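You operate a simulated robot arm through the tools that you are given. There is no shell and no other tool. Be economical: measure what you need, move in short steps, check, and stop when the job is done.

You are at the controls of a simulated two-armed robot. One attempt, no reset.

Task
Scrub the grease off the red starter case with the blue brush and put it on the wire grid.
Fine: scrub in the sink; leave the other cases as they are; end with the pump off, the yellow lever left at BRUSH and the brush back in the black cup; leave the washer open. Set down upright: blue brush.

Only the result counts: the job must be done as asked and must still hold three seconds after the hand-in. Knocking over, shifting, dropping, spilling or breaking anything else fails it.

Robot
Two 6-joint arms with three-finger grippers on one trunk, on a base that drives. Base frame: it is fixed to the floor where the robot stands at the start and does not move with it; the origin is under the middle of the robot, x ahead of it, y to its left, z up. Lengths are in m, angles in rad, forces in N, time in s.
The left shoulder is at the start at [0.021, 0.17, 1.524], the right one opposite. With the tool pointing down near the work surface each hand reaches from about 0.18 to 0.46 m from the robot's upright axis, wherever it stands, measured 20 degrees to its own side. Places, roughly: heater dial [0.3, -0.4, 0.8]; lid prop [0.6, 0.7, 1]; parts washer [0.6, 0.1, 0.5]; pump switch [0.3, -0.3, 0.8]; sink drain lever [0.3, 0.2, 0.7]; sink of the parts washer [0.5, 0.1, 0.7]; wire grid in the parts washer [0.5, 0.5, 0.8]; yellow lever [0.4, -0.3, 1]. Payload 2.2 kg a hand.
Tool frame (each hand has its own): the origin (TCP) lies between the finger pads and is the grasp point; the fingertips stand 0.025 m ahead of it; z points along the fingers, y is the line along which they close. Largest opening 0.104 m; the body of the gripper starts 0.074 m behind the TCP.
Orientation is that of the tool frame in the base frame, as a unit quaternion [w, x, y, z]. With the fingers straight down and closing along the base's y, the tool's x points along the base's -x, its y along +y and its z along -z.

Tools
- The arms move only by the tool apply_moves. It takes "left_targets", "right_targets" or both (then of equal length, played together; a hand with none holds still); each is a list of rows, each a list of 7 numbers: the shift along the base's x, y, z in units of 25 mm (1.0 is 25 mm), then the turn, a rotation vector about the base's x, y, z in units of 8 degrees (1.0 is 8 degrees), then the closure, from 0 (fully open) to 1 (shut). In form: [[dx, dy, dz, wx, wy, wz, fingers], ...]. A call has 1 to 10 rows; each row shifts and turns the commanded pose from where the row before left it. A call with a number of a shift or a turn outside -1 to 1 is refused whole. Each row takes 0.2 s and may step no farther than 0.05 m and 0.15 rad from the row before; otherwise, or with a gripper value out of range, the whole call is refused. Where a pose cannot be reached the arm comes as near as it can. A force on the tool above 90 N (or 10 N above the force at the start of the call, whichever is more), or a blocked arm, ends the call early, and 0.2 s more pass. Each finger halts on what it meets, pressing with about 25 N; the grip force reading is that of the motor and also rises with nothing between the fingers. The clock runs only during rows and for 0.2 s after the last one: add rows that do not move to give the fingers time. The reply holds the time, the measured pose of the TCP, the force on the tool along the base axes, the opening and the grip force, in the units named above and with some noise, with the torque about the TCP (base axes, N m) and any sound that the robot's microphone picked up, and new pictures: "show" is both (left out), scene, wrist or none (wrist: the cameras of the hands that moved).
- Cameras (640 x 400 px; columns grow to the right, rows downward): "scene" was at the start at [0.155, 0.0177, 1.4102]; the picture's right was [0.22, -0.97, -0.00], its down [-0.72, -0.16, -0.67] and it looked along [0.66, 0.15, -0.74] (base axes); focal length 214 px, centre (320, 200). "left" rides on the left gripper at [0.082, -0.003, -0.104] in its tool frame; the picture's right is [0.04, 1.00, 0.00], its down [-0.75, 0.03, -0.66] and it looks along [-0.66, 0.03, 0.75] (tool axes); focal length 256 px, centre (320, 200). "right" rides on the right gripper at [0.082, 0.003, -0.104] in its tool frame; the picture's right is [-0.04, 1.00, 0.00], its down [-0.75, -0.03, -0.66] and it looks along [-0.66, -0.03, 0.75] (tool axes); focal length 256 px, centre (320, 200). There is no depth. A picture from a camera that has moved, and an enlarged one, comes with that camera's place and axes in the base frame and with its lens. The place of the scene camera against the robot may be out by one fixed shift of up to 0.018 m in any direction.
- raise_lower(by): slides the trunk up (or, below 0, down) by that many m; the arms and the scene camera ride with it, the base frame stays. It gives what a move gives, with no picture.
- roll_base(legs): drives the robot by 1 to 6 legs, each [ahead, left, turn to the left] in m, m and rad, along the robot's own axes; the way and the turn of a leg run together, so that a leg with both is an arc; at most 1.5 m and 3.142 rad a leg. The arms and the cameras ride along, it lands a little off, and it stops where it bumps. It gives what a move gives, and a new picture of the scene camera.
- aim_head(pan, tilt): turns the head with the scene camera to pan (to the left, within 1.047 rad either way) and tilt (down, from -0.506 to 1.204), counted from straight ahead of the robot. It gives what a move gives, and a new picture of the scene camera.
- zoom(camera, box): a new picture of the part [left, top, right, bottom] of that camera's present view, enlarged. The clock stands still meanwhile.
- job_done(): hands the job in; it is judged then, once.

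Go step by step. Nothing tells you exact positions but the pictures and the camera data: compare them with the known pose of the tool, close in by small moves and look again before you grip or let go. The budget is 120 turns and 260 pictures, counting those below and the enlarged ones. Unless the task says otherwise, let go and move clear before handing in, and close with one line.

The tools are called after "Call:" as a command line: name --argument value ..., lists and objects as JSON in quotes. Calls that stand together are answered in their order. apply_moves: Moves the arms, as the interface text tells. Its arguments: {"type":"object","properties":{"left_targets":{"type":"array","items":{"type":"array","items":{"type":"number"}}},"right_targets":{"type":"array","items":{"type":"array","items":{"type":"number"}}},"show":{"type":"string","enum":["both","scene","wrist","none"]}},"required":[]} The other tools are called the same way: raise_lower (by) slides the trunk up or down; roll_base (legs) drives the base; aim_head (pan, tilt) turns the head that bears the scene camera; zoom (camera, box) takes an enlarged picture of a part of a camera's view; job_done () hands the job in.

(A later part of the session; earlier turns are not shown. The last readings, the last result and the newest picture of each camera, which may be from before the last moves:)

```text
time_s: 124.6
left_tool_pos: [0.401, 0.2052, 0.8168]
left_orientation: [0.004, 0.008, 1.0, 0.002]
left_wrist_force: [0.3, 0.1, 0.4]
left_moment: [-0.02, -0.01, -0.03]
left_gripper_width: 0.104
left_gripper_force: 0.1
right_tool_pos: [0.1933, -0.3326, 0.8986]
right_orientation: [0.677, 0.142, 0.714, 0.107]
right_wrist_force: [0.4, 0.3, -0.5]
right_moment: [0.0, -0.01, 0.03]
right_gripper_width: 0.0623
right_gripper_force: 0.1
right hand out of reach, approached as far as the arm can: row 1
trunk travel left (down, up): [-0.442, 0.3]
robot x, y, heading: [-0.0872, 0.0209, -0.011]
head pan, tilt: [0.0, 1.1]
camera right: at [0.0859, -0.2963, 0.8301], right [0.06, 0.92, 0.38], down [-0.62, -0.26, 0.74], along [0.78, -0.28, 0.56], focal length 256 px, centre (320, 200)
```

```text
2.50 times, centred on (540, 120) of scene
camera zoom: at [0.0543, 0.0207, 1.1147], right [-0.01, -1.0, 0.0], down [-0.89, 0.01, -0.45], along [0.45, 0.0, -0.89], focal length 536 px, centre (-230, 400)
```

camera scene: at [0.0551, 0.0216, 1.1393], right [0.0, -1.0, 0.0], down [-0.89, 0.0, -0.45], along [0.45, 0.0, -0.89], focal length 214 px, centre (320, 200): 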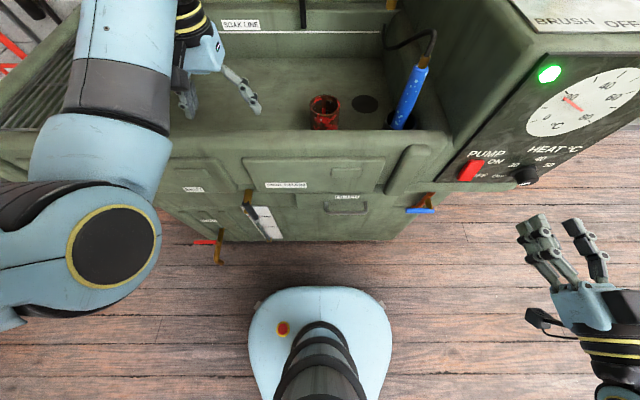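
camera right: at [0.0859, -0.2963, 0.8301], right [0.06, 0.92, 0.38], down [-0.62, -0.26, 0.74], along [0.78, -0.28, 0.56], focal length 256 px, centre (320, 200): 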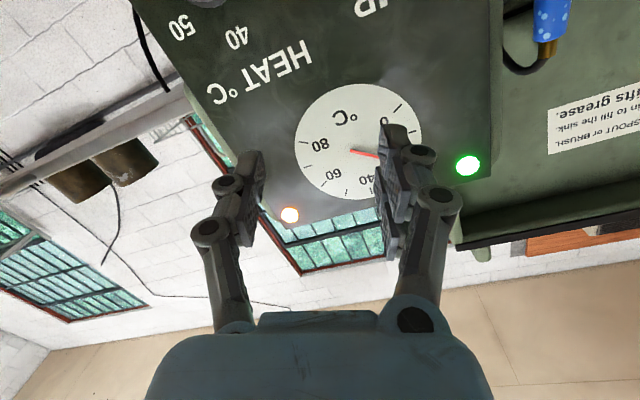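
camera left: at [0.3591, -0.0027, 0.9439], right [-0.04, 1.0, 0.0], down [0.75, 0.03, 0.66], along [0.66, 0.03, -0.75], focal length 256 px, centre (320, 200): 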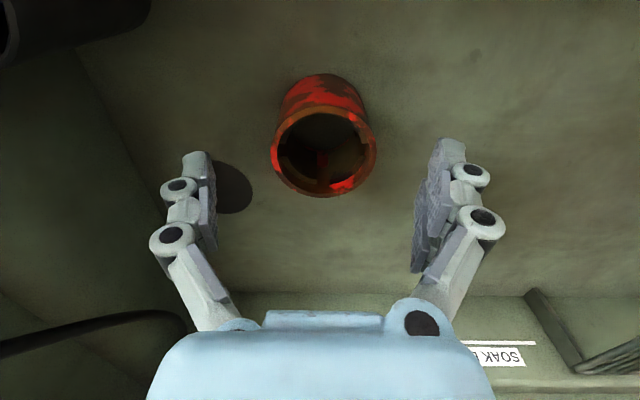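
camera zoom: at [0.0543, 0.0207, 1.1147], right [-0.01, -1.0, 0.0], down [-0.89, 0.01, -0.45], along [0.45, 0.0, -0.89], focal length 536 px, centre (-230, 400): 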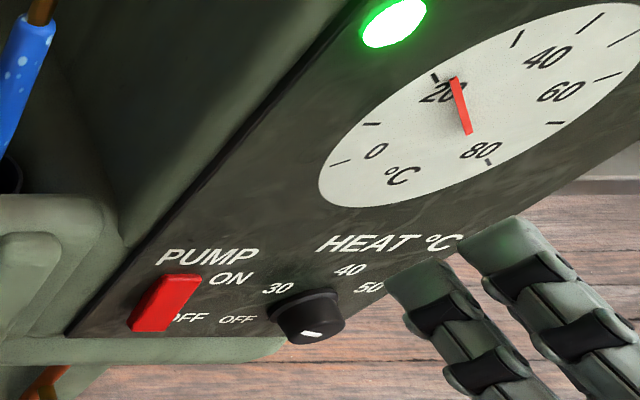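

The heater lamp is on. Let me see the dial setting squarely.

Call:
aim_head --pan -0.75 --tilt 0.7

Call:
zoom --camera "scene" --box '[280, 130, 420, 280]'

```text
time_s: 125.7
left_tool_pos: [0.4007, 0.2052, 0.8163]
left_orientation: [0.005, 0.009, 1.0, 0.002]
left_wrist_force: [0.3, 0.9, 0.0]
left_moment: [-0.04, 0.01, 0.05]
left_gripper_width: 0.104
left_gripper_force: 0.0
right_tool_pos: [0.1926, -0.3338, 0.8998]
right_orientation: [0.676, 0.143, 0.714, 0.108]
right_wrist_force: [-0.3, 0.6, 0.9]
right_moment: [-0.03, -0.01, 0.01]
right_gripper_width: 0.0624
right_gripper_force: 0.1
trunk travel left (down, up): [-0.442, 0.3]
robot x, y, heading: [-0.0846, 0.0228, -0.015]
head pan, tilt: [-0.75, 0.7]
camera scene: at [0.0527, -0.0372, 1.1447], right [-0.69, -0.73, 0.0], down [-0.47, 0.44, -0.76], along [0.55, -0.53, -0.64], focal length 214 px, centre (320, 200)
```

scene: 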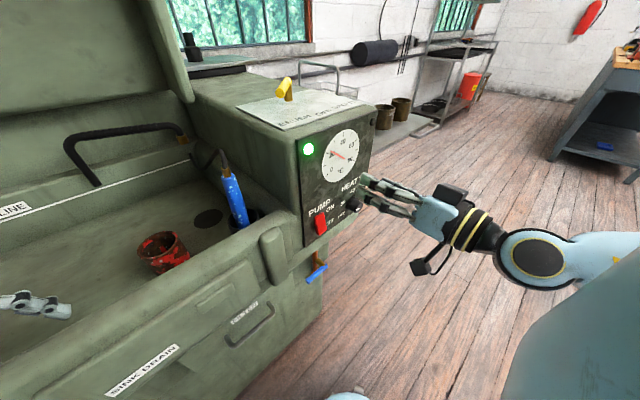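

```text
2.67 times, centred on (350, 205) of scene
camera zoom: at [0.0527, -0.0372, 1.1447], right [-0.69, -0.73, 0.0], down [-0.47, 0.44, -0.76], along [0.55, -0.53, -0.64], focal length 572 px, centre (240, 187)
```

zoom: 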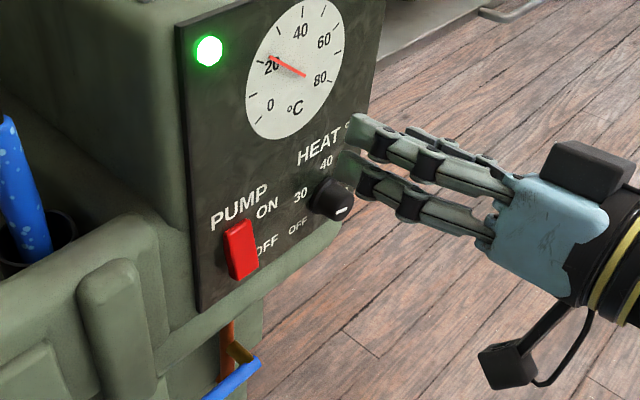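

Call:
zoom --camera "scene" --box '[335, 180, 375, 220]'

Call:
zoom --camera "scene" --box '[120, 210, 220, 290]'

```text
10.00 times, centred on (355, 200) of scene
camera zoom: at [0.0527, -0.0372, 1.1447], right [-0.69, -0.73, 0.0], down [-0.47, 0.44, -0.76], along [0.55, -0.53, -0.64], focal length 2145 px, centre (-30, 200)
```

zoom: 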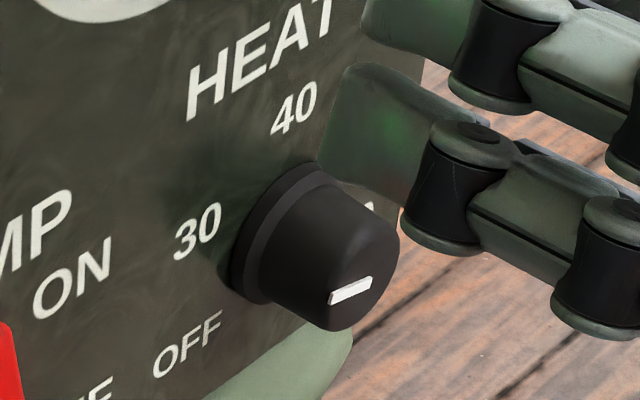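

```text
5.00 times, centred on (170, 250) of scene
camera zoom: at [0.0527, -0.0372, 1.1447], right [-0.69, -0.73, 0.0], down [-0.47, 0.44, -0.76], along [0.55, -0.53, -0.64], focal length 1072 px, centre (1070, -50)
```

zoom: 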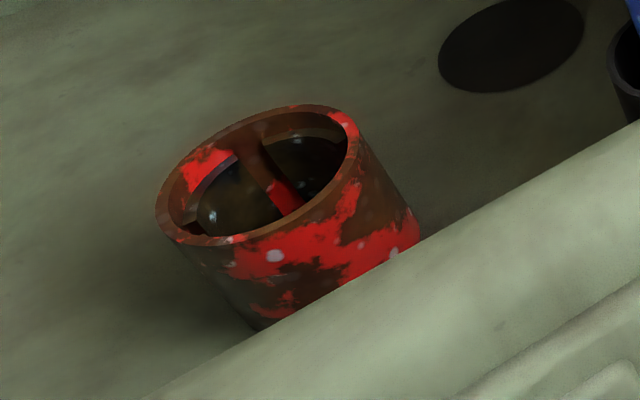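

The dial seems only slightly past OFF, so it needs more turning, and the arm needs better room for that. I'll raise, back off, then lower the trunk so the right hand can be horizontal with slack.

Call:
raise_lower --by 0.12

Call:
roll_base --legs '[[-0.22, 0, 0.01]]'

Call:
raise_lower --by -0.26

Call:
apply_moves --right_targets '[[0.8, 0, 0, -0.9, 0, 0, 0.4], [0.8, 0, 0, -0.9, 0, 0, 0.4], [0.8, 0, 0, -0.6, 0, 0, 0.4], [0.8, 0, 0, 0, 0, 0, 0.4]]' --show "both"

```text
time_s: 127.2
left_tool_pos: [0.4004, 0.2055, 0.9372]
left_orientation: [0.003, 0.008, 1.0, 0.001]
left_wrist_force: [1.2, 0.3, 0.3]
left_moment: [-0.02, 0.02, -0.05]
left_gripper_width: 0.1041
left_gripper_force: 0.1
right_tool_pos: [0.1915, -0.3341, 1.019]
right_orientation: [0.676, 0.145, 0.715, 0.107]
right_wrist_force: [0.3, -0.2, 1.3]
right_moment: [0.01, 0.0, 0.02]
right_gripper_width: 0.0624
right_gripper_force: 0.0
trunk travel left (down, up): [-0.562, 0.18]
robot x, y, heading: [-0.0895, 0.021, -0.008]
head pan, tilt: [-0.75, 0.7]
```

```text
time_s: 128.8
left_tool_pos: [0.1836, 0.2093, 0.9372]
left_orientation: [0.005, 0.006, 1.0, 0.002]
left_wrist_force: [-0.1, 0.5, 0.4]
left_moment: [0.02, -0.03, 0.01]
left_gripper_width: 0.1036
left_gripper_force: 0.0
right_tool_pos: [-0.02, -0.3299, 1.0197]
right_orientation: [0.676, 0.141, 0.715, 0.11]
right_wrist_force: [-1.0, -0.5, -0.6]
right_moment: [0.0, 0.01, 0.01]
right_gripper_width: 0.0626
right_gripper_force: 0.0
trunk travel left (down, up): [-0.562, 0.18]
robot x, y, heading: [-0.3052, 0.025, -0.006]
head pan, tilt: [-0.75, 0.7]
camera scene: at [-0.1651, -0.035, 1.2668], right [-0.68, -0.73, 0.0], down [-0.47, 0.44, -0.77], along [0.56, -0.52, -0.64], focal length 214 px, centre (320, 200)
```

scene: 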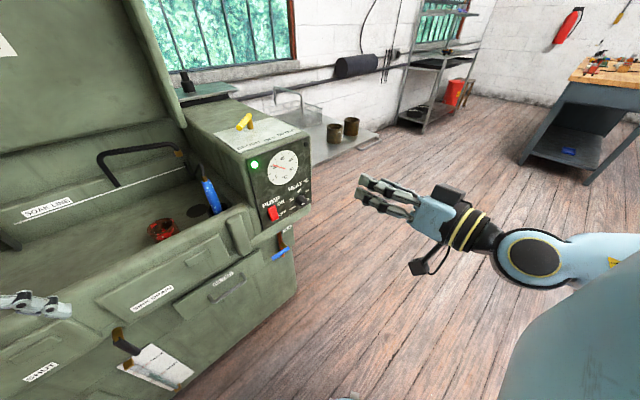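

```text
time_s: 131.5
left_tool_pos: [0.185, 0.21, 0.6779]
left_orientation: [0.003, 0.005, 1.0, 0.002]
left_wrist_force: [0.0, 0.8, 0.2]
left_moment: [0.03, 0.01, 0.05]
left_gripper_width: 0.1039
left_gripper_force: 0.0
right_tool_pos: [-0.0193, -0.3303, 0.7599]
right_orientation: [0.676, 0.143, 0.715, 0.109]
right_wrist_force: [-0.3, 0.3, 0.6]
right_moment: [-0.04, -0.03, 0.01]
right_gripper_width: 0.0623
right_gripper_force: 0.1
trunk travel left (down, up): [-0.302, 0.44]
robot x, y, heading: [-0.3058, 0.0228, -0.005]
head pan, tilt: [-0.75, 0.7]
```

```text
time_s: 132.5
left_tool_pos: [0.1848, 0.209, 0.6767]
left_orientation: [0.005, 0.005, 1.0, 0.002]
left_wrist_force: [0.0, 0.3, 0.2]
left_moment: [0.02, 0.01, 0.02]
left_gripper_width: 0.1039
left_gripper_force: 0.1
right_tool_pos: [0.0608, -0.3306, 0.7586]
right_orientation: [0.69, 0.026, 0.723, -0.011]
right_wrist_force: [0.4, 0.0, 0.4]
right_moment: [-0.02, -0.03, 0.0]
right_gripper_width: 0.0622
right_gripper_force: 0.1
trunk travel left (down, up): [-0.302, 0.44]
robot x, y, heading: [-0.3059, 0.0229, -0.008]
head pan, tilt: [-0.75, 0.7]
camera scene: at [-0.155, -0.035, 1.0002], right [-0.68, -0.73, 0.0], down [-0.47, 0.44, -0.76], along [0.56, -0.52, -0.64], focal length 214 px, centre (320, 200)
camera right: at [-0.0466, -0.3189, 0.6816], right [0.05, 1.0, 0.06], down [-0.62, -0.01, 0.78], along [0.78, -0.08, 0.62], focal length 256 px, centre (320, 200)
```

scene: 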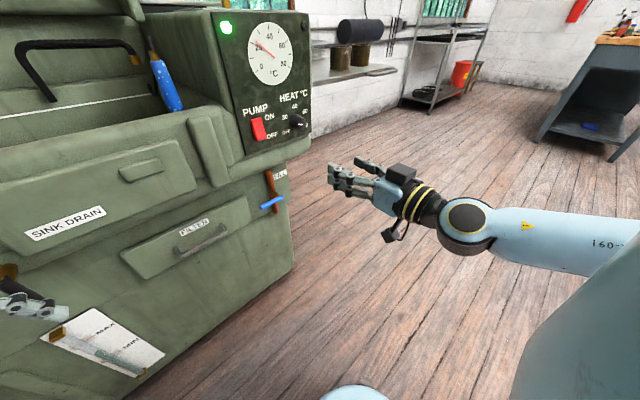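
right: 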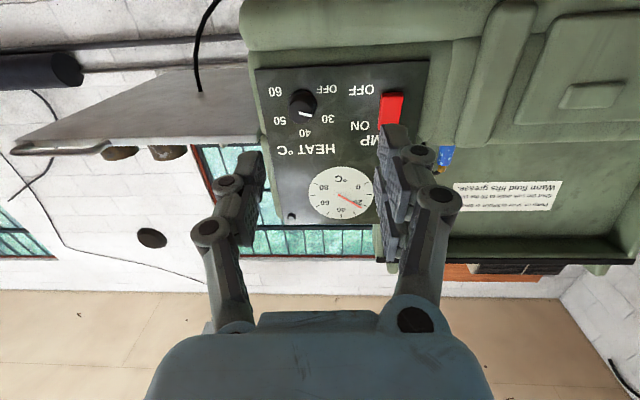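

Call:
zoom --camera "scene" --box '[210, 10, 320, 150]'

Call:
zoom --camera "right" --box '[240, 60, 400, 230]'

```text
2.86 times, centred on (265, 80) of scene
camera zoom: at [-0.155, -0.035, 1.0002], right [-0.68, -0.73, 0.0], down [-0.47, 0.44, -0.76], along [0.56, -0.52, -0.64], focal length 613 px, centre (477, 543)
```

zoom: 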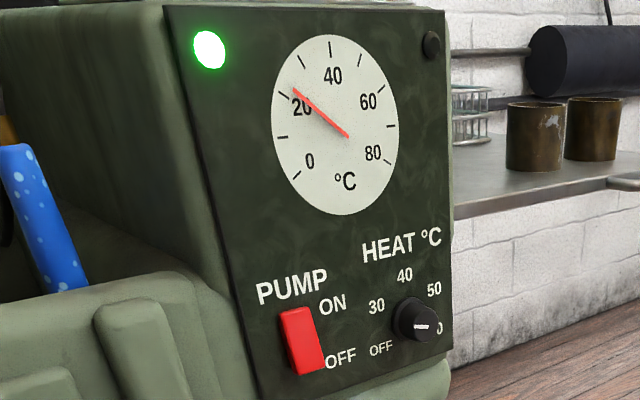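

```text
2.35 times, centred on (320, 145) of right
camera zoom: at [-0.0466, -0.3189, 0.6816], right [0.05, 1.0, 0.06], down [-0.62, -0.01, 0.78], along [0.78, -0.08, 0.62], focal length 602 px, centre (320, 329)
```

zoom: 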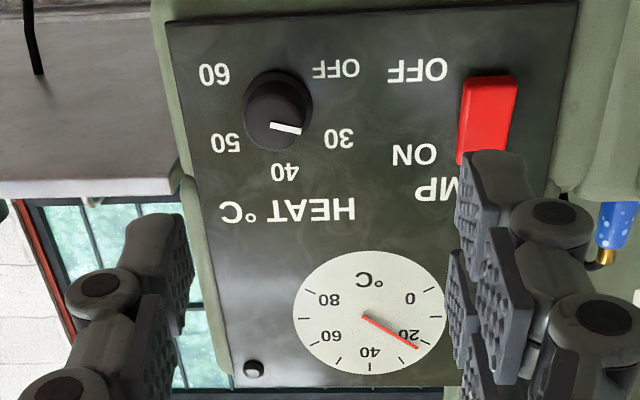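

Fluid is already at about 27 °C (heating is quick; dial just past OFF, between OFF and 30). Approach the knob with the hand pre-rolled anticlockwise for a bigger turn.

Call:
apply_moves --right_targets '[[0.8, -0.3, 0.25, -0.9, 0, 0, 0.4], [0.8, -0.3, 0.25, -0.9, 0, 0, 0.4], [0.8, -0.3, 0.25, -0.9, 0, 0, 0.4], [0.8, -0.3, 0.25, -0.9, 0, 0, 0.4], [0.8, -0.2, 0, -0.9, 0, 0, 0.4], [0.8, 0, 0, -0.9, 0, 0, 0.4], [0.6, 0, 0, -0.9, 0, 0, 0.4]]' --show "both"

```text
time_s: 134.1
left_tool_pos: [0.184, 0.2096, 0.6763]
left_orientation: [0.005, 0.005, 1.0, 0.002]
left_wrist_force: [0.1, 0.6, 0.3]
left_moment: [-0.01, -0.01, 0.02]
left_gripper_width: 0.104
left_gripper_force: 0.2
right_tool_pos: [0.1949, -0.3641, 0.7849]
right_orientation: [0.635, -0.27, 0.65, -0.319]
right_wrist_force: [-0.4, 0.2, 0.0]
right_moment: [0.02, 0.03, 0.05]
right_gripper_width: 0.0624
right_gripper_force: 0.2
trunk travel left (down, up): [-0.302, 0.44]
robot x, y, heading: [-0.3057, 0.0223, -0.006]
head pan, tilt: [-0.75, 0.7]
camera scene: at [-0.155, -0.035, 1.0002], right [-0.68, -0.73, 0.0], down [-0.47, 0.44, -0.76], along [0.56, -0.52, -0.64], focal length 214 px, centre (320, 200)
camera right: at [0.088, -0.4158, 0.7264], right [0.05, 0.68, -0.73], down [-0.62, 0.6, 0.51], along [0.78, 0.43, 0.46], focal length 256 px, centre (320, 200)
```

scene: 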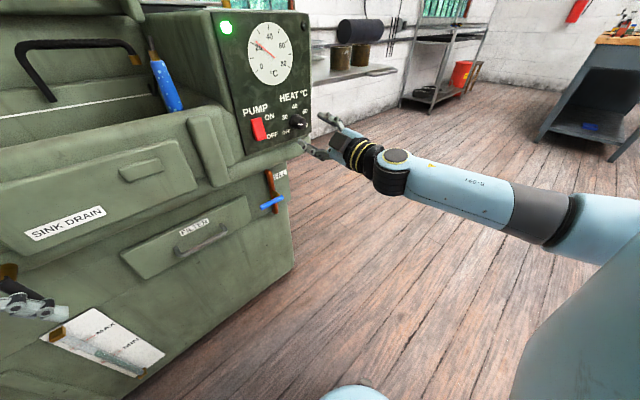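
right: 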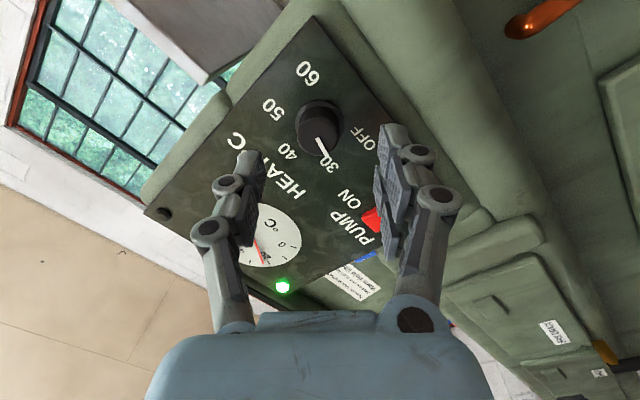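

Excellent: now there is full wrist freedom. Advance, grip the knob and turn clockwise.

Call:
apply_moves --right_targets '[[0.9, -0.1, 0, 0, 0, 0, 0.4], [0.9, 0, 0, 0, 0, 0, 0.4], [0, 0, 0, 0, 0, 0, 1], [0, 0, 0, 0, 0, 0, 1], [0, 0, 0, 1, 0, 0, 1], [0, 0, 0, 1, 0, 0, 1], [0, 0, 0, 1, 0, 0, 1], [0, 0, 0, 1, 0, 0, 1], [0, 0, 0, 1, 0, 0, 1], [0, 0, 0, 1, 0, 0, 1]]' --show "wrist"

Call:
apply_moves --right_targets '[[0, 0, 0, 1, 0, 0, 1], [0, 0, 0, 1, 0, 0, 1], [0, 0, 0, 1, 0, 0, 1], [0, 0, 0, 1, 0, 0, 1], [0, 0, 0, 1, 0, 0, 1], [0, 0, 0, 1, 0, 0, 1], [0, 0, 0, 1, 0, 0, 1], [0, 0, 0, 1, 0, 0, 1]]' --show "wrist"

```text
time_s: 136.3
left_tool_pos: [0.1851, 0.2111, 0.6767]
left_orientation: [0.003, 0.004, 1.0, 0.002]
left_wrist_force: [0.3, -0.6, 0.1]
left_moment: [0.0, -0.02, -0.03]
left_gripper_width: 0.104
left_gripper_force: 0.1
right_tool_pos: [0.239, -0.3653, 0.7825]
right_orientation: [0.69, 0.012, 0.724, -0.024]
right_wrist_force: [-11.7, 15.2, -8.7]
right_moment: [-0.05, -0.92, 0.69]
right_gripper_width: 0.0315
right_gripper_force: 45.1
trunk travel left (down, up): [-0.302, 0.44]
robot x, y, heading: [-0.3052, 0.0257, -0.002]
head pan, tilt: [-0.75, 0.7]
camera right: at [0.1323, -0.3576, 0.706], right [0.05, 1.0, 0.02], down [-0.62, 0.02, 0.78], along [0.78, -0.05, 0.62], focal length 256 px, centre (320, 200)
```

right: 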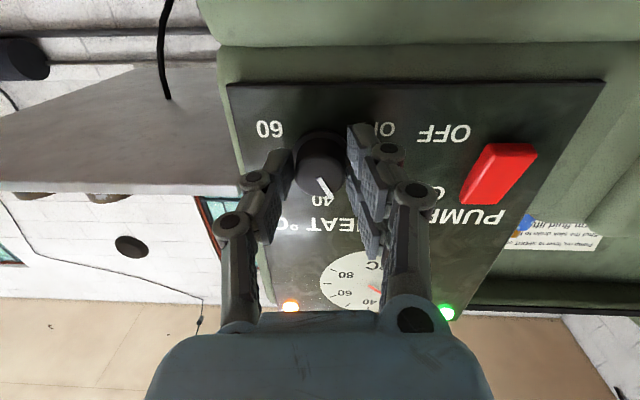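

```text
time_s: 138.1
left_tool_pos: [0.1843, 0.2117, 0.6769]
left_orientation: [0.004, 0.005, 1.0, 0.0]
left_wrist_force: [-0.3, 0.9, 0.2]
left_moment: [-0.02, -0.01, -0.02]
left_gripper_width: 0.1038
left_gripper_force: 0.1
right_tool_pos: [0.2386, -0.3646, 0.7884]
right_orientation: [0.58, 0.374, 0.627, 0.362]
right_wrist_force: [-14.6, 34.7, -1.1]
right_moment: [0.0, -0.22, 0.37]
right_gripper_width: 0.0316
right_gripper_force: 44.8
trunk travel left (down, up): [-0.302, 0.44]
robot x, y, heading: [-0.3065, 0.0266, -0.005]
head pan, tilt: [-0.75, 0.7]
camera right: at [0.1325, -0.2913, 0.7596], right [0.05, 0.42, 0.91], down [-0.62, -0.7, 0.36], along [0.78, -0.58, 0.23], focal length 256 px, centre (320, 200)
```

right: 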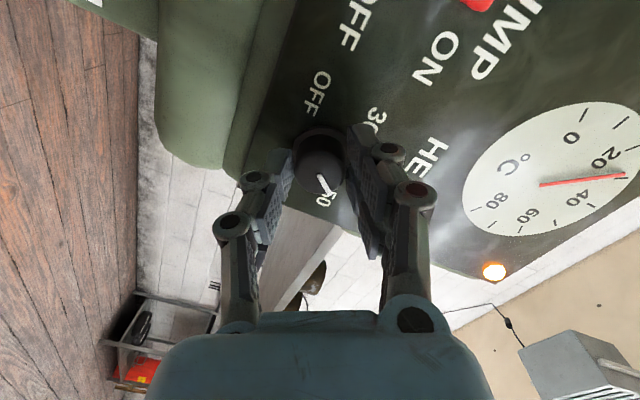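

The dial is now at 50 and the heater lamp is lit. Release, back off and unroll, while tucking the left hand close to the body.

Call:
apply_moves --right_targets '[[0, 0, 0, 0, 0, 0, 0.4], [0, 0, 0, 0, 0, 0, 0.4], [-0.9, 0, 0, 0, 0, 0, 0.4], [-0.9, 0, 0, 0, 0, 0, 0.4], [-0.9, 0, 0, -1, 0, 0, 0.4], [-0.9, 0, 0.3, -1, 0, 0, 0.4], [-0.9, 0, 0.4, -1, 0, 0, 0.4], [0, 0, 0.4, -1, 0, 0, 0.4], [0, 0, 0.4, -1, 0, 0, 0.4], [0, 0, 0.4, -1, 0, 0, 0.4]]' --left_targets '[[-0.9, 0, 0, 0, 0, 0, 0], [-0.9, 0, 0, 0, 0, 0, 0], [-0.9, 0, 0, 0, 0, 0, 0], [-0.9, 0, 0, 0, 0, 0, 0], [-0.9, 0, 0, 0, 0, 0, 0], [-0.9, 0, 0, 0, 0, 0, 0], [-0.9, 0, 0, 0, 0, 0, 0], [-0.9, 0, 0, 0, 0, 0, 0], [-0.9, 0, 0, 0, 0, 0, 0], [-0.9, 0, 0, 0, 0, 0, 0]]' --show "none"

Call:
zoom --camera "scene" --box '[210, 10, 320, 150]'

```text
time_s: 139.9
left_tool_pos: [0.0168, 0.2656, 0.6743]
left_orientation: [0.014, 0.021, 0.997, 0.077]
left_wrist_force: [-0.1, -0.7, -0.9]
left_moment: [0.05, -0.02, -0.01]
left_gripper_width: 0.104
left_gripper_force: 0.1
left hand out of reach, approached as far as the arm can: row 5
right_tool_pos: [0.1282, -0.3674, 0.8091]
right_orientation: [0.659, 0.208, 0.7, 0.182]
right_wrist_force: [1.1, 0.4, -0.5]
right_moment: [-0.01, 0.02, 0.01]
right_gripper_width: 0.0623
right_gripper_force: 0.1
trunk travel left (down, up): [-0.302, 0.44]
robot x, y, heading: [-0.3039, 0.0257, -0.006]
head pan, tilt: [-0.75, 0.7]
stopped in row 9 (left hand): the arm was blocked; the commanded pose is now the measured one
```

```text
2.86 times, centred on (265, 80) of scene
camera zoom: at [-0.1552, -0.035, 1.0002], right [-0.68, -0.73, 0.0], down [-0.47, 0.44, -0.76], along [0.56, -0.52, -0.64], focal length 613 px, centre (477, 543)
```

zoom: 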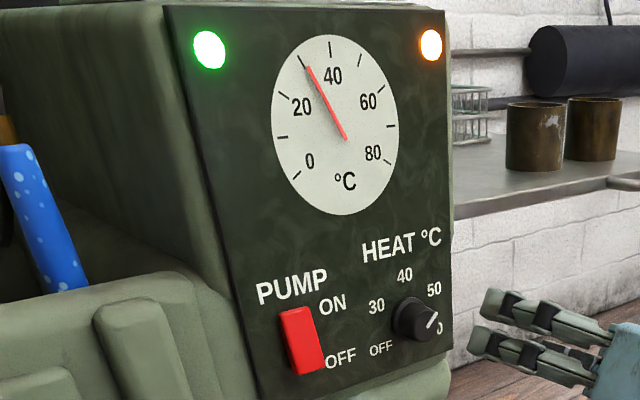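

Already ~33 °C and rising towards 50. Now retract the right hand, level both hands, raise the trunk and drive back to the brush position.

Call:
apply_moves --right_targets '[[-0.9, 0, 0, -0.7, 0, 0, 0.4], [-0.9, 0, 0, -0.7, 0, 0, 0.4], [-0.9, 0, 0, -0.7, 0, 0, 0.4], [-0.9, 0, 0, -0.7, 0, 0, 0.4], [-0.9, 0, 0, -0.7, 0, 0, 0.4], [-0.9, 0, 0, -0.6, 0, 0, 0.4], [-0.8, 0, 0, 0, 0, 0, 0.4]]' --left_targets '[[0.1, 0, 0, -0.55, 0.1, 0.15, 0], [0.1, 0, 0, -0.55, 0.1, 0.15, 0], [0, 0, 0, 0, 0, 0, 0], [0, 0, 0, 0, 0, 0, 0], [0, 0, 0, 0, 0, 0, 0], [0, 0, 0, 0, 0, 0, 0], [0, 0, 0, 0, 0, 0, 0]]' --show "none"

Call:
raise_lower --by 0.264

Call:
roll_base --legs '[[0, 0.2, 0], [0.28, 0, 0]]'

Call:
aim_head --pan -0.3 --tilt 1.0

```text
time_s: 141.5
left_tool_pos: [0.0206, 0.2638, 0.6595]
left_orientation: [0.001, -0.001, 1.0, 0.0]
left_wrist_force: [0.1, 0.5, -0.2]
left_moment: [-0.02, 0.04, 0.03]
left_gripper_width: 0.104
left_gripper_force: 0.0
left hand out of reach, approached as far as the arm can: row 1, 2
right_tool_pos: [-0.0264, -0.3641, 0.8069]
right_orientation: [0.692, 0.014, 0.721, -0.025]
right_wrist_force: [-0.2, 0.2, -0.2]
right_moment: [0.02, -0.01, 0.0]
right_gripper_width: 0.0623
right_gripper_force: 0.0
right hand out of reach, approached as far as the arm can: row 7
trunk travel left (down, up): [-0.302, 0.44]
robot x, y, heading: [-0.3024, 0.0241, -0.008]
head pan, tilt: [-0.75, 0.7]
```

```text
time_s: 144.2
left_tool_pos: [0.0194, 0.2629, 0.9238]
left_orientation: [-0.001, 0.0, 1.0, 0.0]
left_wrist_force: [-0.6, 0.2, -0.5]
left_moment: [0.01, -0.03, 0.01]
left_gripper_width: 0.104
left_gripper_force: 0.0
right_tool_pos: [-0.0258, -0.3654, 1.0713]
right_orientation: [0.691, 0.013, 0.722, -0.023]
right_wrist_force: [-0.5, -0.3, 0.2]
right_moment: [0.05, 0.03, 0.01]
right_gripper_width: 0.0625
right_gripper_force: 0.1
trunk travel left (down, up): [-0.566, 0.176]
robot x, y, heading: [-0.3061, 0.0232, -0.002]
head pan, tilt: [-0.75, 0.7]
```

```text
time_s: 147.4
left_tool_pos: [0.3063, 0.4625, 0.923]
left_orientation: [-0.001, 0.001, 1.0, 0.001]
left_wrist_force: [-0.1, -0.1, -0.1]
left_moment: [-0.02, 0.04, -0.01]
left_gripper_width: 0.1039
left_gripper_force: 0.0
right_tool_pos: [0.2588, -0.1668, 1.0706]
right_orientation: [0.69, 0.015, 0.723, -0.025]
right_wrist_force: [0.9, 0.3, 0.1]
right_moment: [0.0, -0.02, 0.0]
right_gripper_width: 0.0624
right_gripper_force: 0.0
trunk travel left (down, up): [-0.566, 0.176]
robot x, y, heading: [-0.0212, 0.2208, -0.011]
head pan, tilt: [-0.75, 0.7]
camera scene: at [0.1216, 0.1642, 1.2706], right [-0.69, -0.73, 0.0], down [-0.47, 0.44, -0.76], along [0.56, -0.52, -0.64], focal length 214 px, centre (320, 200)
```

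scene: 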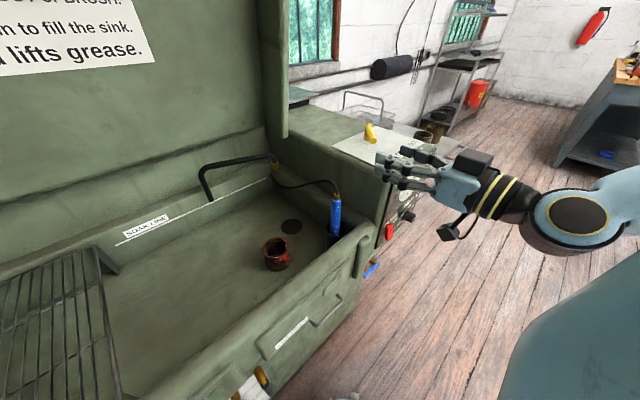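

```text
time_s: 148.3
left_tool_pos: [0.3052, 0.4629, 0.9233]
left_orientation: [-0.001, 0.001, 1.0, -0.001]
left_wrist_force: [-1.0, 0.3, 0.0]
left_moment: [0.01, -0.04, -0.02]
left_gripper_width: 0.1041
left_gripper_force: 0.1
right_tool_pos: [0.2584, -0.1671, 1.0704]
right_orientation: [0.691, 0.015, 0.722, -0.025]
right_wrist_force: [0.1, 0.0, -0.6]
right_moment: [0.01, 0.0, 0.02]
right_gripper_width: 0.0624
right_gripper_force: 0.0
trunk travel left (down, up): [-0.566, 0.176]
robot x, y, heading: [-0.0202, 0.2213, -0.003]
head pan, tilt: [-0.3, 1.0]
camera scene: at [0.1253, 0.2015, 1.2474], right [-0.3, -0.95, 0.0], down [-0.8, 0.25, -0.54], along [0.52, -0.16, -0.84], focal length 214 px, centre (320, 200)
```

scene: 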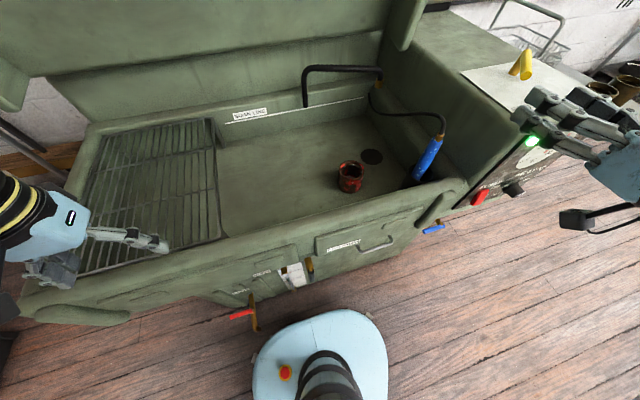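

Bring the right hand down to handle height in front of the brush.

Call:
apply_moves --right_targets '[[-0.5, 0.5, -0.9, 0, 0, 0, 0.3], [-0.3, 0.5, -0.9, 0, 0, 0, 0.3], [0, 0.4, -0.9, 0, 0, 0, 0.3], [0, 0, -0.9, 0, 0, 0, 0.3], [0, 0, -0.9, 0, 0, 0, 0.3], [0, 0, -0.9, 0, 0, 0, 0.3], [0, 0, -0.5, 0, 0, 0, 0.3]]' --show "wrist"

```text
time_s: 149.9
left_tool_pos: [0.3047, 0.4635, 0.9229]
left_orientation: [0.0, 0.001, 1.0, 0.001]
left_wrist_force: [0.3, -0.1, -0.1]
left_moment: [0.03, 0.0, 0.03]
left_gripper_width: 0.1042
left_gripper_force: 0.1
right_tool_pos: [0.239, -0.1331, 0.9237]
right_orientation: [0.69, 0.015, 0.723, -0.025]
right_wrist_force: [0.7, 0.4, 0.8]
right_moment: [0.0, -0.01, 0.0]
right_gripper_width: 0.0729
right_gripper_force: 0.0
trunk travel left (down, up): [-0.566, 0.176]
robot x, y, heading: [-0.0195, 0.2219, -0.006]
head pan, tilt: [-0.3, 1.0]
camera right: at [0.1318, -0.123, 0.846], right [0.06, 1.0, 0.02], down [-0.62, 0.02, 0.78], along [0.78, -0.06, 0.62], focal length 256 px, centre (320, 200)
```

right: 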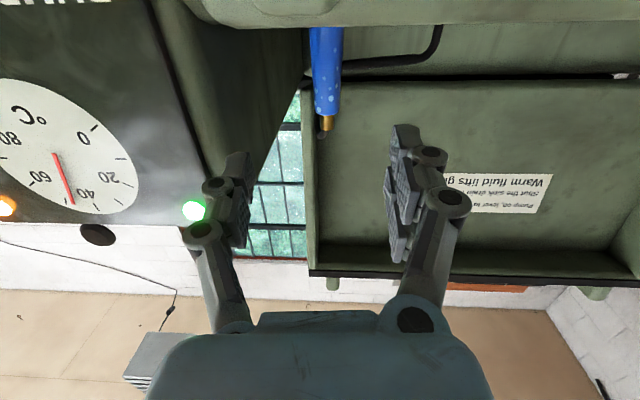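

Brush handle top at (0.364,-0.132,0.933); gauge reads about 42 °C. Advance to grip near the top of the handle with a slight downward tilt.

Call:
apply_moves --right_targets '[[0.9, 0, 0, 0, 0.6, 0, 0.3], [0.9, 0, 0, 0, 0.6, 0, 0.3], [0.9, 0, -0.1, 0, 0, 0, 0.3], [0.9, 0, -0.2, 0, 0, 0, 0.3], [0.9, 0, 0, 0, 0, 0, 0.3]]' --show "both"

```text
time_s: 151.1
left_tool_pos: [0.3052, 0.4624, 0.9232]
left_orientation: [-0.001, 0.001, 1.0, 0.0]
left_wrist_force: [0.3, -0.2, -0.1]
left_moment: [-0.01, 0.04, 0.05]
left_gripper_width: 0.104
left_gripper_force: 0.1
right_tool_pos: [0.3512, -0.1312, 0.9143]
right_orientation: [0.627, 0.013, 0.778, -0.026]
right_wrist_force: [0.5, -0.1, 0.5]
right_moment: [-0.03, 0.03, -0.01]
right_gripper_width: 0.0726
right_gripper_force: 0.1
trunk travel left (down, up): [-0.566, 0.176]
robot x, y, heading: [-0.0177, 0.221, -0.004]
head pan, tilt: [-0.3, 1.0]
camera scene: at [0.1259, 0.2017, 1.2473], right [-0.3, -0.95, 0.0], down [-0.8, 0.25, -0.54], along [0.51, -0.16, -0.84], focal length 214 px, centre (320, 200)
camera right: at [0.2321, -0.1232, 0.8561], right [0.06, 1.0, 0.01], down [-0.48, 0.02, 0.88], along [0.87, -0.06, 0.48], focal length 256 px, centre (320, 200)
```

scene: 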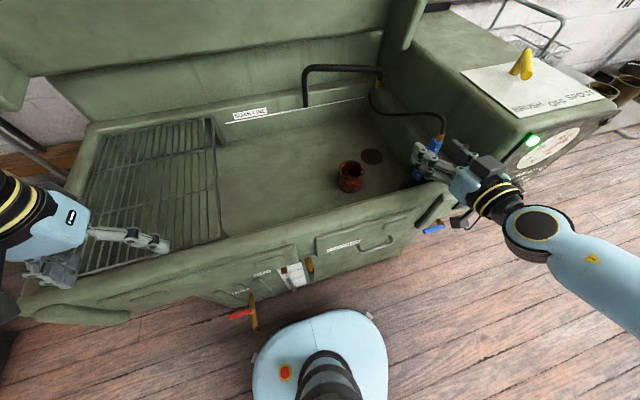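
right: 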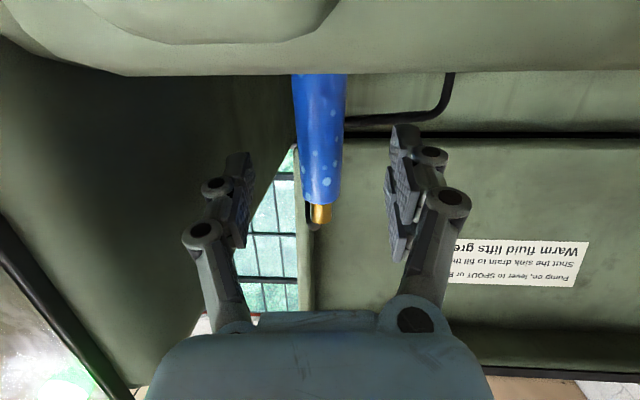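

Call:
apply_moves --right_targets '[[0.6, -0.03, -0.2, 0, 0, 0, 0.3], [0, 0, 0, 0, 0, 0, 1], [0, 0, 0, 0, 0, 0, 1], [0, 0, 0, 0, 0, 0, 1], [0, 0, 0.6, 0, 0, 0, 1], [0, 0, 0.9, 0, 0, 0, 1], [0, 0, 0.9, 0, 0, 0, 1], [0, 0, 0.9, 0, 0, 0, 1], [0, 0, 0.9, 0, 0, 0, 1], [0, 0, 0.9, 0, 0, 0, 1]]' --show "both"

```text
time_s: 153.3
left_tool_pos: [0.3056, 0.4611, 0.9227]
left_orientation: [-0.001, 0.001, 1.0, 0.0]
left_wrist_force: [0.0, 0.0, -0.3]
left_moment: [0.02, 0.01, 0.04]
left_gripper_width: 0.104
left_gripper_force: 0.0
right_tool_pos: [0.3661, -0.1306, 1.0386]
right_orientation: [0.627, 0.012, 0.778, -0.026]
right_wrist_force: [-0.3, -0.4, -1.9]
right_moment: [-0.02, 0.01, 0.03]
right_gripper_width: 0.0218
right_gripper_force: 25.1
trunk travel left (down, up): [-0.566, 0.176]
robot x, y, heading: [-0.0214, 0.2224, -0.006]
head pan, tilt: [-0.3, 1.0]
camera scene: at [0.1254, 0.2015, 1.2473], right [-0.3, -0.95, 0.0], down [-0.8, 0.25, -0.54], along [0.52, -0.16, -0.84], focal length 214 px, centre (320, 200)
camera right: at [0.2475, -0.1221, 0.9803], right [0.06, 1.0, 0.01], down [-0.48, 0.02, 0.88], along [0.87, -0.06, 0.48], focal length 256 px, centre (320, 200)
```

scene: 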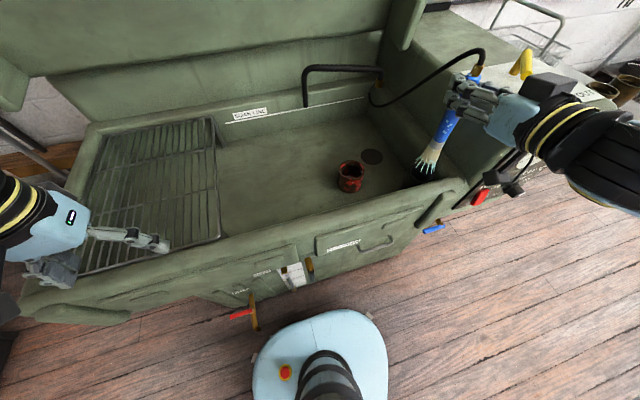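
right: 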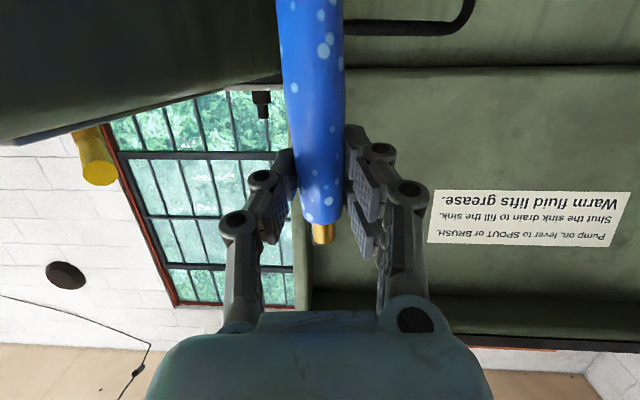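

Brush firmly held again. Zoom to measure the case and brush tip.

Call:
zoom --camera "scene" --box '[310, 100, 470, 220]'

```text
3.33 times, centred on (390, 160) of scene
camera zoom: at [0.1254, 0.2015, 1.2473], right [-0.3, -0.95, 0.0], down [-0.8, 0.25, -0.54], along [0.52, -0.16, -0.84], focal length 715 px, centre (87, 333)
```

zoom: 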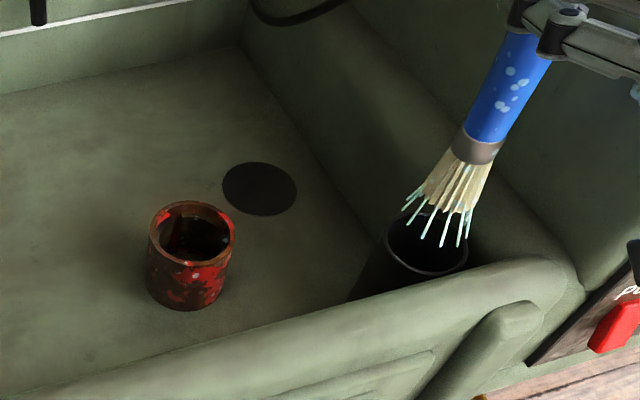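

Case is at about (0.446,0.014). Move the brush to its right side and scrub with pressing in +y and vertical/sideways strokes.

Call:
apply_moves --right_targets '[[0.8, 0.5, 0, 0, 0, 0, 1], [0.8, 0.8, 0, 0, 0, 0, 1], [0.8, 0.8, 0, 0, 0, 0, 1], [0.8, 0.8, 0, 0, 0, 0, 1], [0, 0.2, -0.9, 0, 0, 0, 1], [0, 0, -0.9, 0, 0, 0, 1], [0, 0, -0.9, 0, 0, 0, 1], [0, 0, -0.9, 0, 0, 0, 1], [0, 0.5, 0, 0, 0, 0, 1], [0, 0.3, 0, 0, 0, 0, 1]]' --show "none"

Call:
zoom --camera "scene" --box '[310, 100, 470, 220]'

```text
time_s: 155.5
left_tool_pos: [0.3049, 0.4618, 0.9239]
left_orientation: [-0.001, 0.001, 1.0, 0.0]
left_wrist_force: [0.0, 0.1, 0.4]
left_moment: [0.01, -0.02, -0.01]
left_gripper_width: 0.104
left_gripper_force: 0.0
right_tool_pos: [0.4466, -0.0351, 0.9497]
right_orientation: [0.628, 0.012, 0.778, -0.025]
right_wrist_force: [-0.2, -0.2, -1.2]
right_moment: [-0.01, 0.0, 0.0]
right_gripper_width: 0.0217
right_gripper_force: 24.9
trunk travel left (down, up): [-0.566, 0.176]
robot x, y, heading: [-0.0166, 0.2218, -0.006]
head pan, tilt: [-0.3, 1.0]
```

```text
3.33 times, centred on (390, 160) of scene
camera zoom: at [0.1254, 0.2016, 1.2473], right [-0.3, -0.95, 0.0], down [-0.8, 0.25, -0.54], along [0.52, -0.16, -0.84], focal length 715 px, centre (87, 333)
```

zoom: 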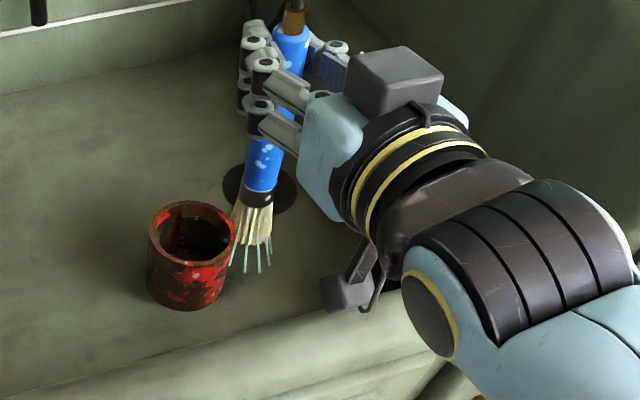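

Call:
apply_moves --right_targets '[[0, 0.2, -0.4, 0, 0, 0, 1], [0.3, 0, 0.8, 0, 0, 0, 1], [0, 0.1, -0.8, 0, 0, 0, 1], [-0.6, 0, 0.8, 0, 0, 0, 1], [0, 0, -0.8, 0, 0, 0, 1], [0.6, 0.1, 0.8, 0, 0, 0, 1], [0, 0, -0.8, 0, 0, 0, 1], [-0.6, 0, 0.8, 0, 0, 0, 1], [0, 0, -0.8, 0, 0, 0, 1], [0.3, 0, 0.4, 0, 0, 0, 1]]' --show "none"

Call:
zoom --camera "scene" --box '[330, 140, 410, 200]'

```text
time_s: 157.7
left_tool_pos: [0.305, 0.4626, 0.9233]
left_orientation: [-0.001, 0.001, 1.0, 0.0]
left_wrist_force: [0.4, -0.1, 0.3]
left_moment: [-0.03, 0.03, -0.05]
left_gripper_width: 0.1042
left_gripper_force: 0.1
right_tool_pos: [0.4456, -0.0229, 0.9495]
right_orientation: [0.629, 0.013, 0.777, -0.026]
right_wrist_force: [0.7, -1.4, -2.2]
right_moment: [-0.32, -0.04, -0.01]
right_gripper_width: 0.0217
right_gripper_force: 24.8
trunk travel left (down, up): [-0.566, 0.176]
robot x, y, heading: [-0.0184, 0.2233, -0.001]
head pan, tilt: [-0.3, 1.0]
```

```text
6.67 times, centred on (370, 170) of scene
camera zoom: at [0.1254, 0.2016, 1.2473], right [-0.3, -0.95, 0.0], down [-0.8, 0.25, -0.54], along [0.51, -0.16, -0.84], focal length 1430 px, centre (-13, 400)
```

zoom: 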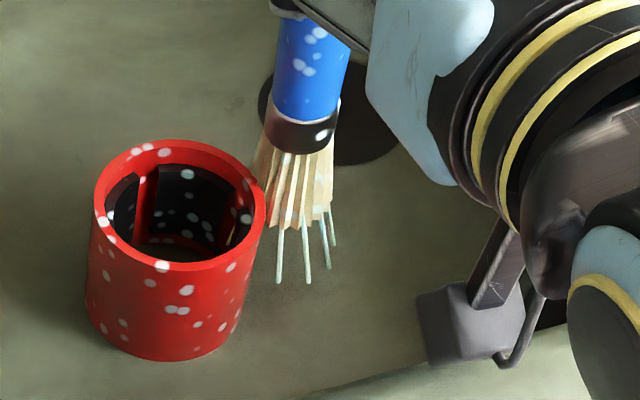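

The whole case turned clean red: the warm fluid did it. Now return the brush to the cup: lift, go back over it, and verify before lowering.

Call:
apply_moves --right_targets '[[0, -0.4, 0.4, 0, 0, 0, 1], [0, 0, 0.9, 0, 0, 0, 1], [0, 0, 0.9, 0, 0, 0, 1], [0, 0, 0.9, 0, 0, 0, 1], [0, 0, 0.6, 0, 0, 0, 1], [-0.64, -0.8, 0, 0, 0, 0, 1], [-0.64, -0.8, 0, 0, 0, 0, 1], [-0.64, -0.8, 0, 0, 0, 0, 1], [-0.64, -0.8, 0, 0, 0, 0, 1], [-0.64, -0.7, 0, 0, 0, 0, 1]]' --show "wrist"

Call:
zoom --camera "scene" --box '[310, 100, 470, 220]'

```text
time_s: 159.9
left_tool_pos: [0.3052, 0.4619, 0.9251]
left_orientation: [0.0, 0.001, 1.0, 0.001]
left_wrist_force: [0.1, -0.4, -0.4]
left_moment: [-0.01, 0.04, -0.01]
left_gripper_width: 0.104
left_gripper_force: 0.0
right_tool_pos: [0.3664, -0.1323, 1.0422]
right_orientation: [0.628, 0.012, 0.778, -0.026]
right_wrist_force: [-0.1, -0.4, -2.1]
right_moment: [-0.04, 0.01, 0.02]
right_gripper_width: 0.0212
right_gripper_force: 24.9
trunk travel left (down, up): [-0.566, 0.176]
robot x, y, heading: [-0.0153, 0.2248, -0.004]
head pan, tilt: [-0.3, 1.0]
camera right: at [0.248, -0.1233, 0.9842], right [0.06, 1.0, 0.01], down [-0.48, 0.02, 0.88], along [0.87, -0.06, 0.48], focal length 256 px, centre (320, 200)
```

right: 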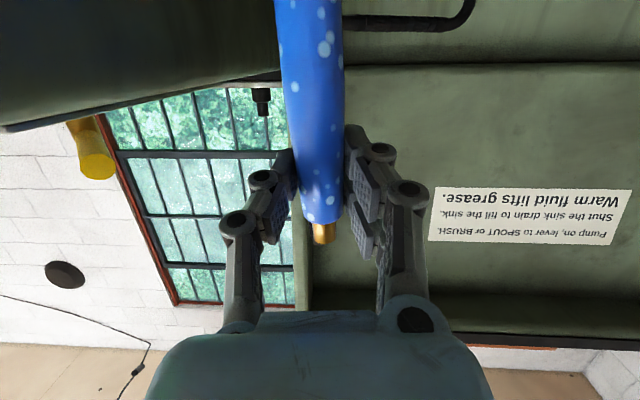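

```text
3.33 times, centred on (390, 160) of scene
camera zoom: at [0.1249, 0.2008, 1.2474], right [-0.3, -0.95, 0.0], down [-0.8, 0.25, -0.54], along [0.52, -0.16, -0.84], focal length 715 px, centre (87, 333)
```

zoom: 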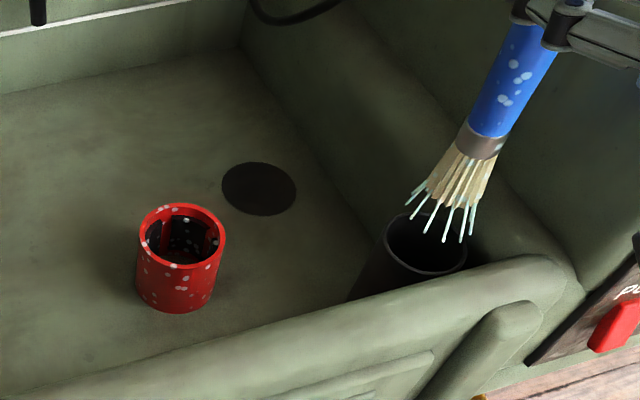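

The brush is exactly above the cup as when lifted. Lower to the cup bottom, checking force.

Call:
apply_moves --right_targets '[[0, 0.05, -0.8, 0, 0, 0, 1], [0, 0, -0.9, 0, 0, 0, 1], [0, 0, -0.9, 0, 0, 0, 1], [0, 0, -0.9, 0, 0, 0, 1], [0, 0, -0.9, 0, 0, 0, 1], [0, 0, -0.5, 0, 0, 0, 1]]' --show "wrist"

Call:
zoom --camera "scene" --box '[310, 100, 470, 220]'

```text
time_s: 161.3
left_tool_pos: [0.3059, 0.4621, 0.9228]
left_orientation: [-0.001, 0.001, 1.0, 0.001]
left_wrist_force: [-1.2, 0.3, 0.1]
left_moment: [0.03, 0.02, 0.01]
left_gripper_width: 0.104
left_gripper_force: 0.0
right_tool_pos: [0.3661, -0.131, 0.9174]
right_orientation: [0.628, 0.012, 0.778, -0.025]
right_wrist_force: [-0.2, -0.5, 0.7]
right_moment: [0.0, -0.02, 0.04]
right_gripper_width: 0.0018
right_gripper_force: 25.0
trunk travel left (down, up): [-0.566, 0.176]
robot x, y, heading: [-0.0161, 0.2234, -0.002]
head pan, tilt: [-0.3, 1.0]
camera right: at [0.2477, -0.122, 0.8596], right [0.06, 1.0, 0.01], down [-0.48, 0.02, 0.88], along [0.87, -0.06, 0.48], focal length 256 px, centre (320, 200)
```

right: 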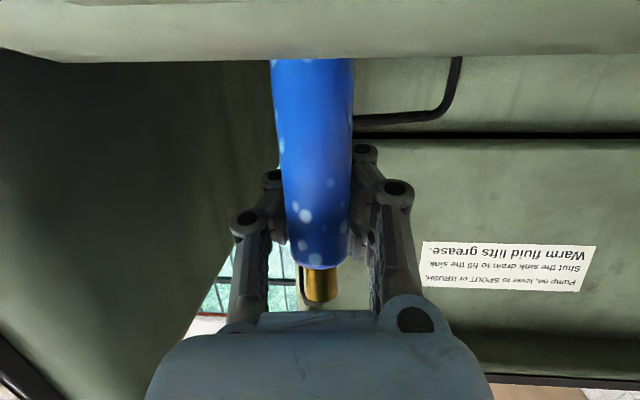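

```text
3.33 times, centred on (390, 160) of scene
camera zoom: at [0.1255, 0.2013, 1.2473], right [-0.3, -0.95, 0.0], down [-0.8, 0.25, -0.54], along [0.51, -0.16, -0.84], focal length 715 px, centre (87, 333)
```

zoom: 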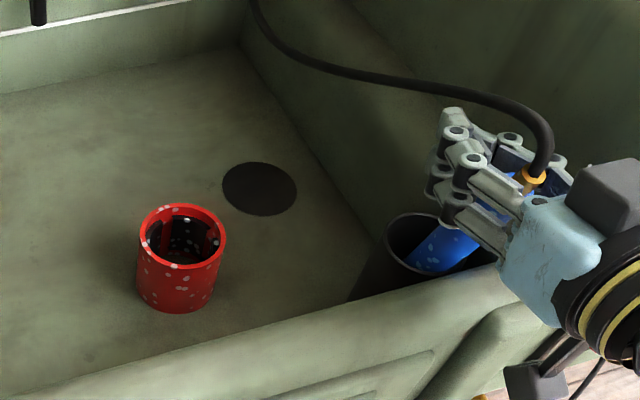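

The brush sits in the cup. Open wide and withdraw straight back.

Call:
apply_moves --right_targets '[[0, 0, 0, 0, 0, 0, 0.5], [0, 0, 0, 0, 0, 0, 0.2], [0, 0, 0, 0, 0, 0, 0.1], [-0.5, 0, 0, 0, 0, 0, 0.1], [-0.8, 0, 0, 0, 0, 0, 0.1], [-1, 0, 0, 0, 0, 0, 0.1], [-1, 0, 0, 0, 0, 0, 0.1], [-1, 0, 0, 0, 0, 0, 0.1], [-1, 0, 0, 0, 0, 0, 0.5]]' --show "both"

Call:
zoom --camera "scene" --box '[310, 100, 470, 220]'

```text
time_s: 163.3
left_tool_pos: [0.3047, 0.4633, 0.9241]
left_orientation: [0.0, 0.001, 1.0, -0.001]
left_wrist_force: [-0.5, 0.4, 0.6]
left_moment: [-0.03, 0.01, -0.02]
left_gripper_width: 0.1038
left_gripper_force: 0.1
right_tool_pos: [0.2322, -0.1302, 0.9193]
right_orientation: [0.628, 0.011, 0.778, -0.025]
right_wrist_force: [-0.5, 0.1, 0.4]
right_moment: [0.0, 0.01, 0.0]
right_gripper_width: 0.0518
right_gripper_force: 0.1
trunk travel left (down, up): [-0.566, 0.176]
robot x, y, heading: [-0.0204, 0.2214, -0.012]
head pan, tilt: [-0.3, 1.0]
camera scene: at [0.1246, 0.2016, 1.2474], right [-0.3, -0.95, 0.0], down [-0.8, 0.25, -0.54], along [0.52, -0.16, -0.84], focal length 214 px, centre (320, 200)
camera right: at [0.1138, -0.1214, 0.8608], right [0.06, 1.0, 0.01], down [-0.48, 0.02, 0.88], along [0.87, -0.06, 0.48], focal length 256 px, centre (320, 200)
```

scene: 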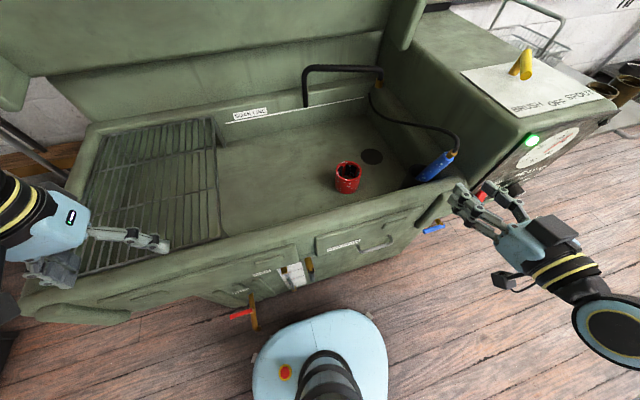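
right: 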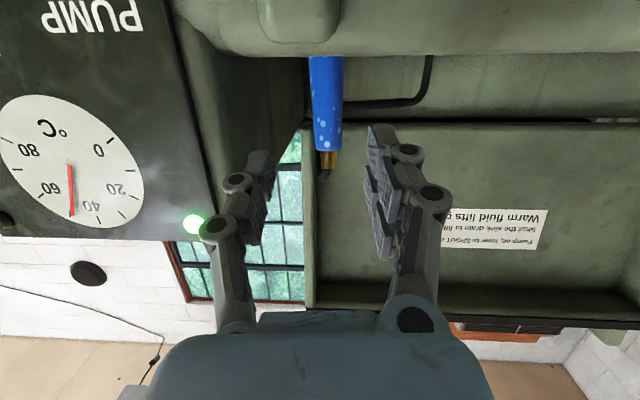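

```text
3.33 times, centred on (390, 160) of scene
camera zoom: at [0.1246, 0.2016, 1.2474], right [-0.3, -0.95, 0.0], down [-0.8, 0.25, -0.54], along [0.52, -0.16, -0.84], focal length 715 px, centre (87, 333)
```

zoom: 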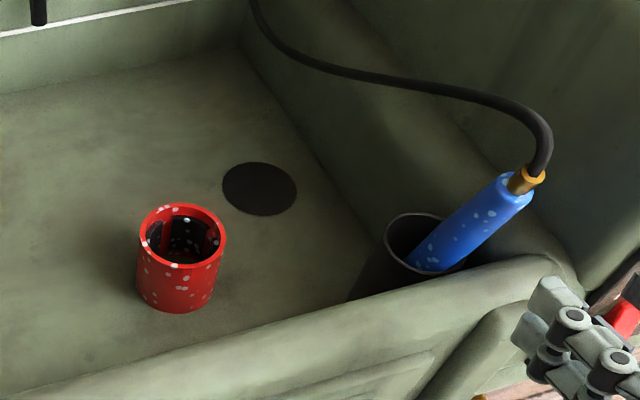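

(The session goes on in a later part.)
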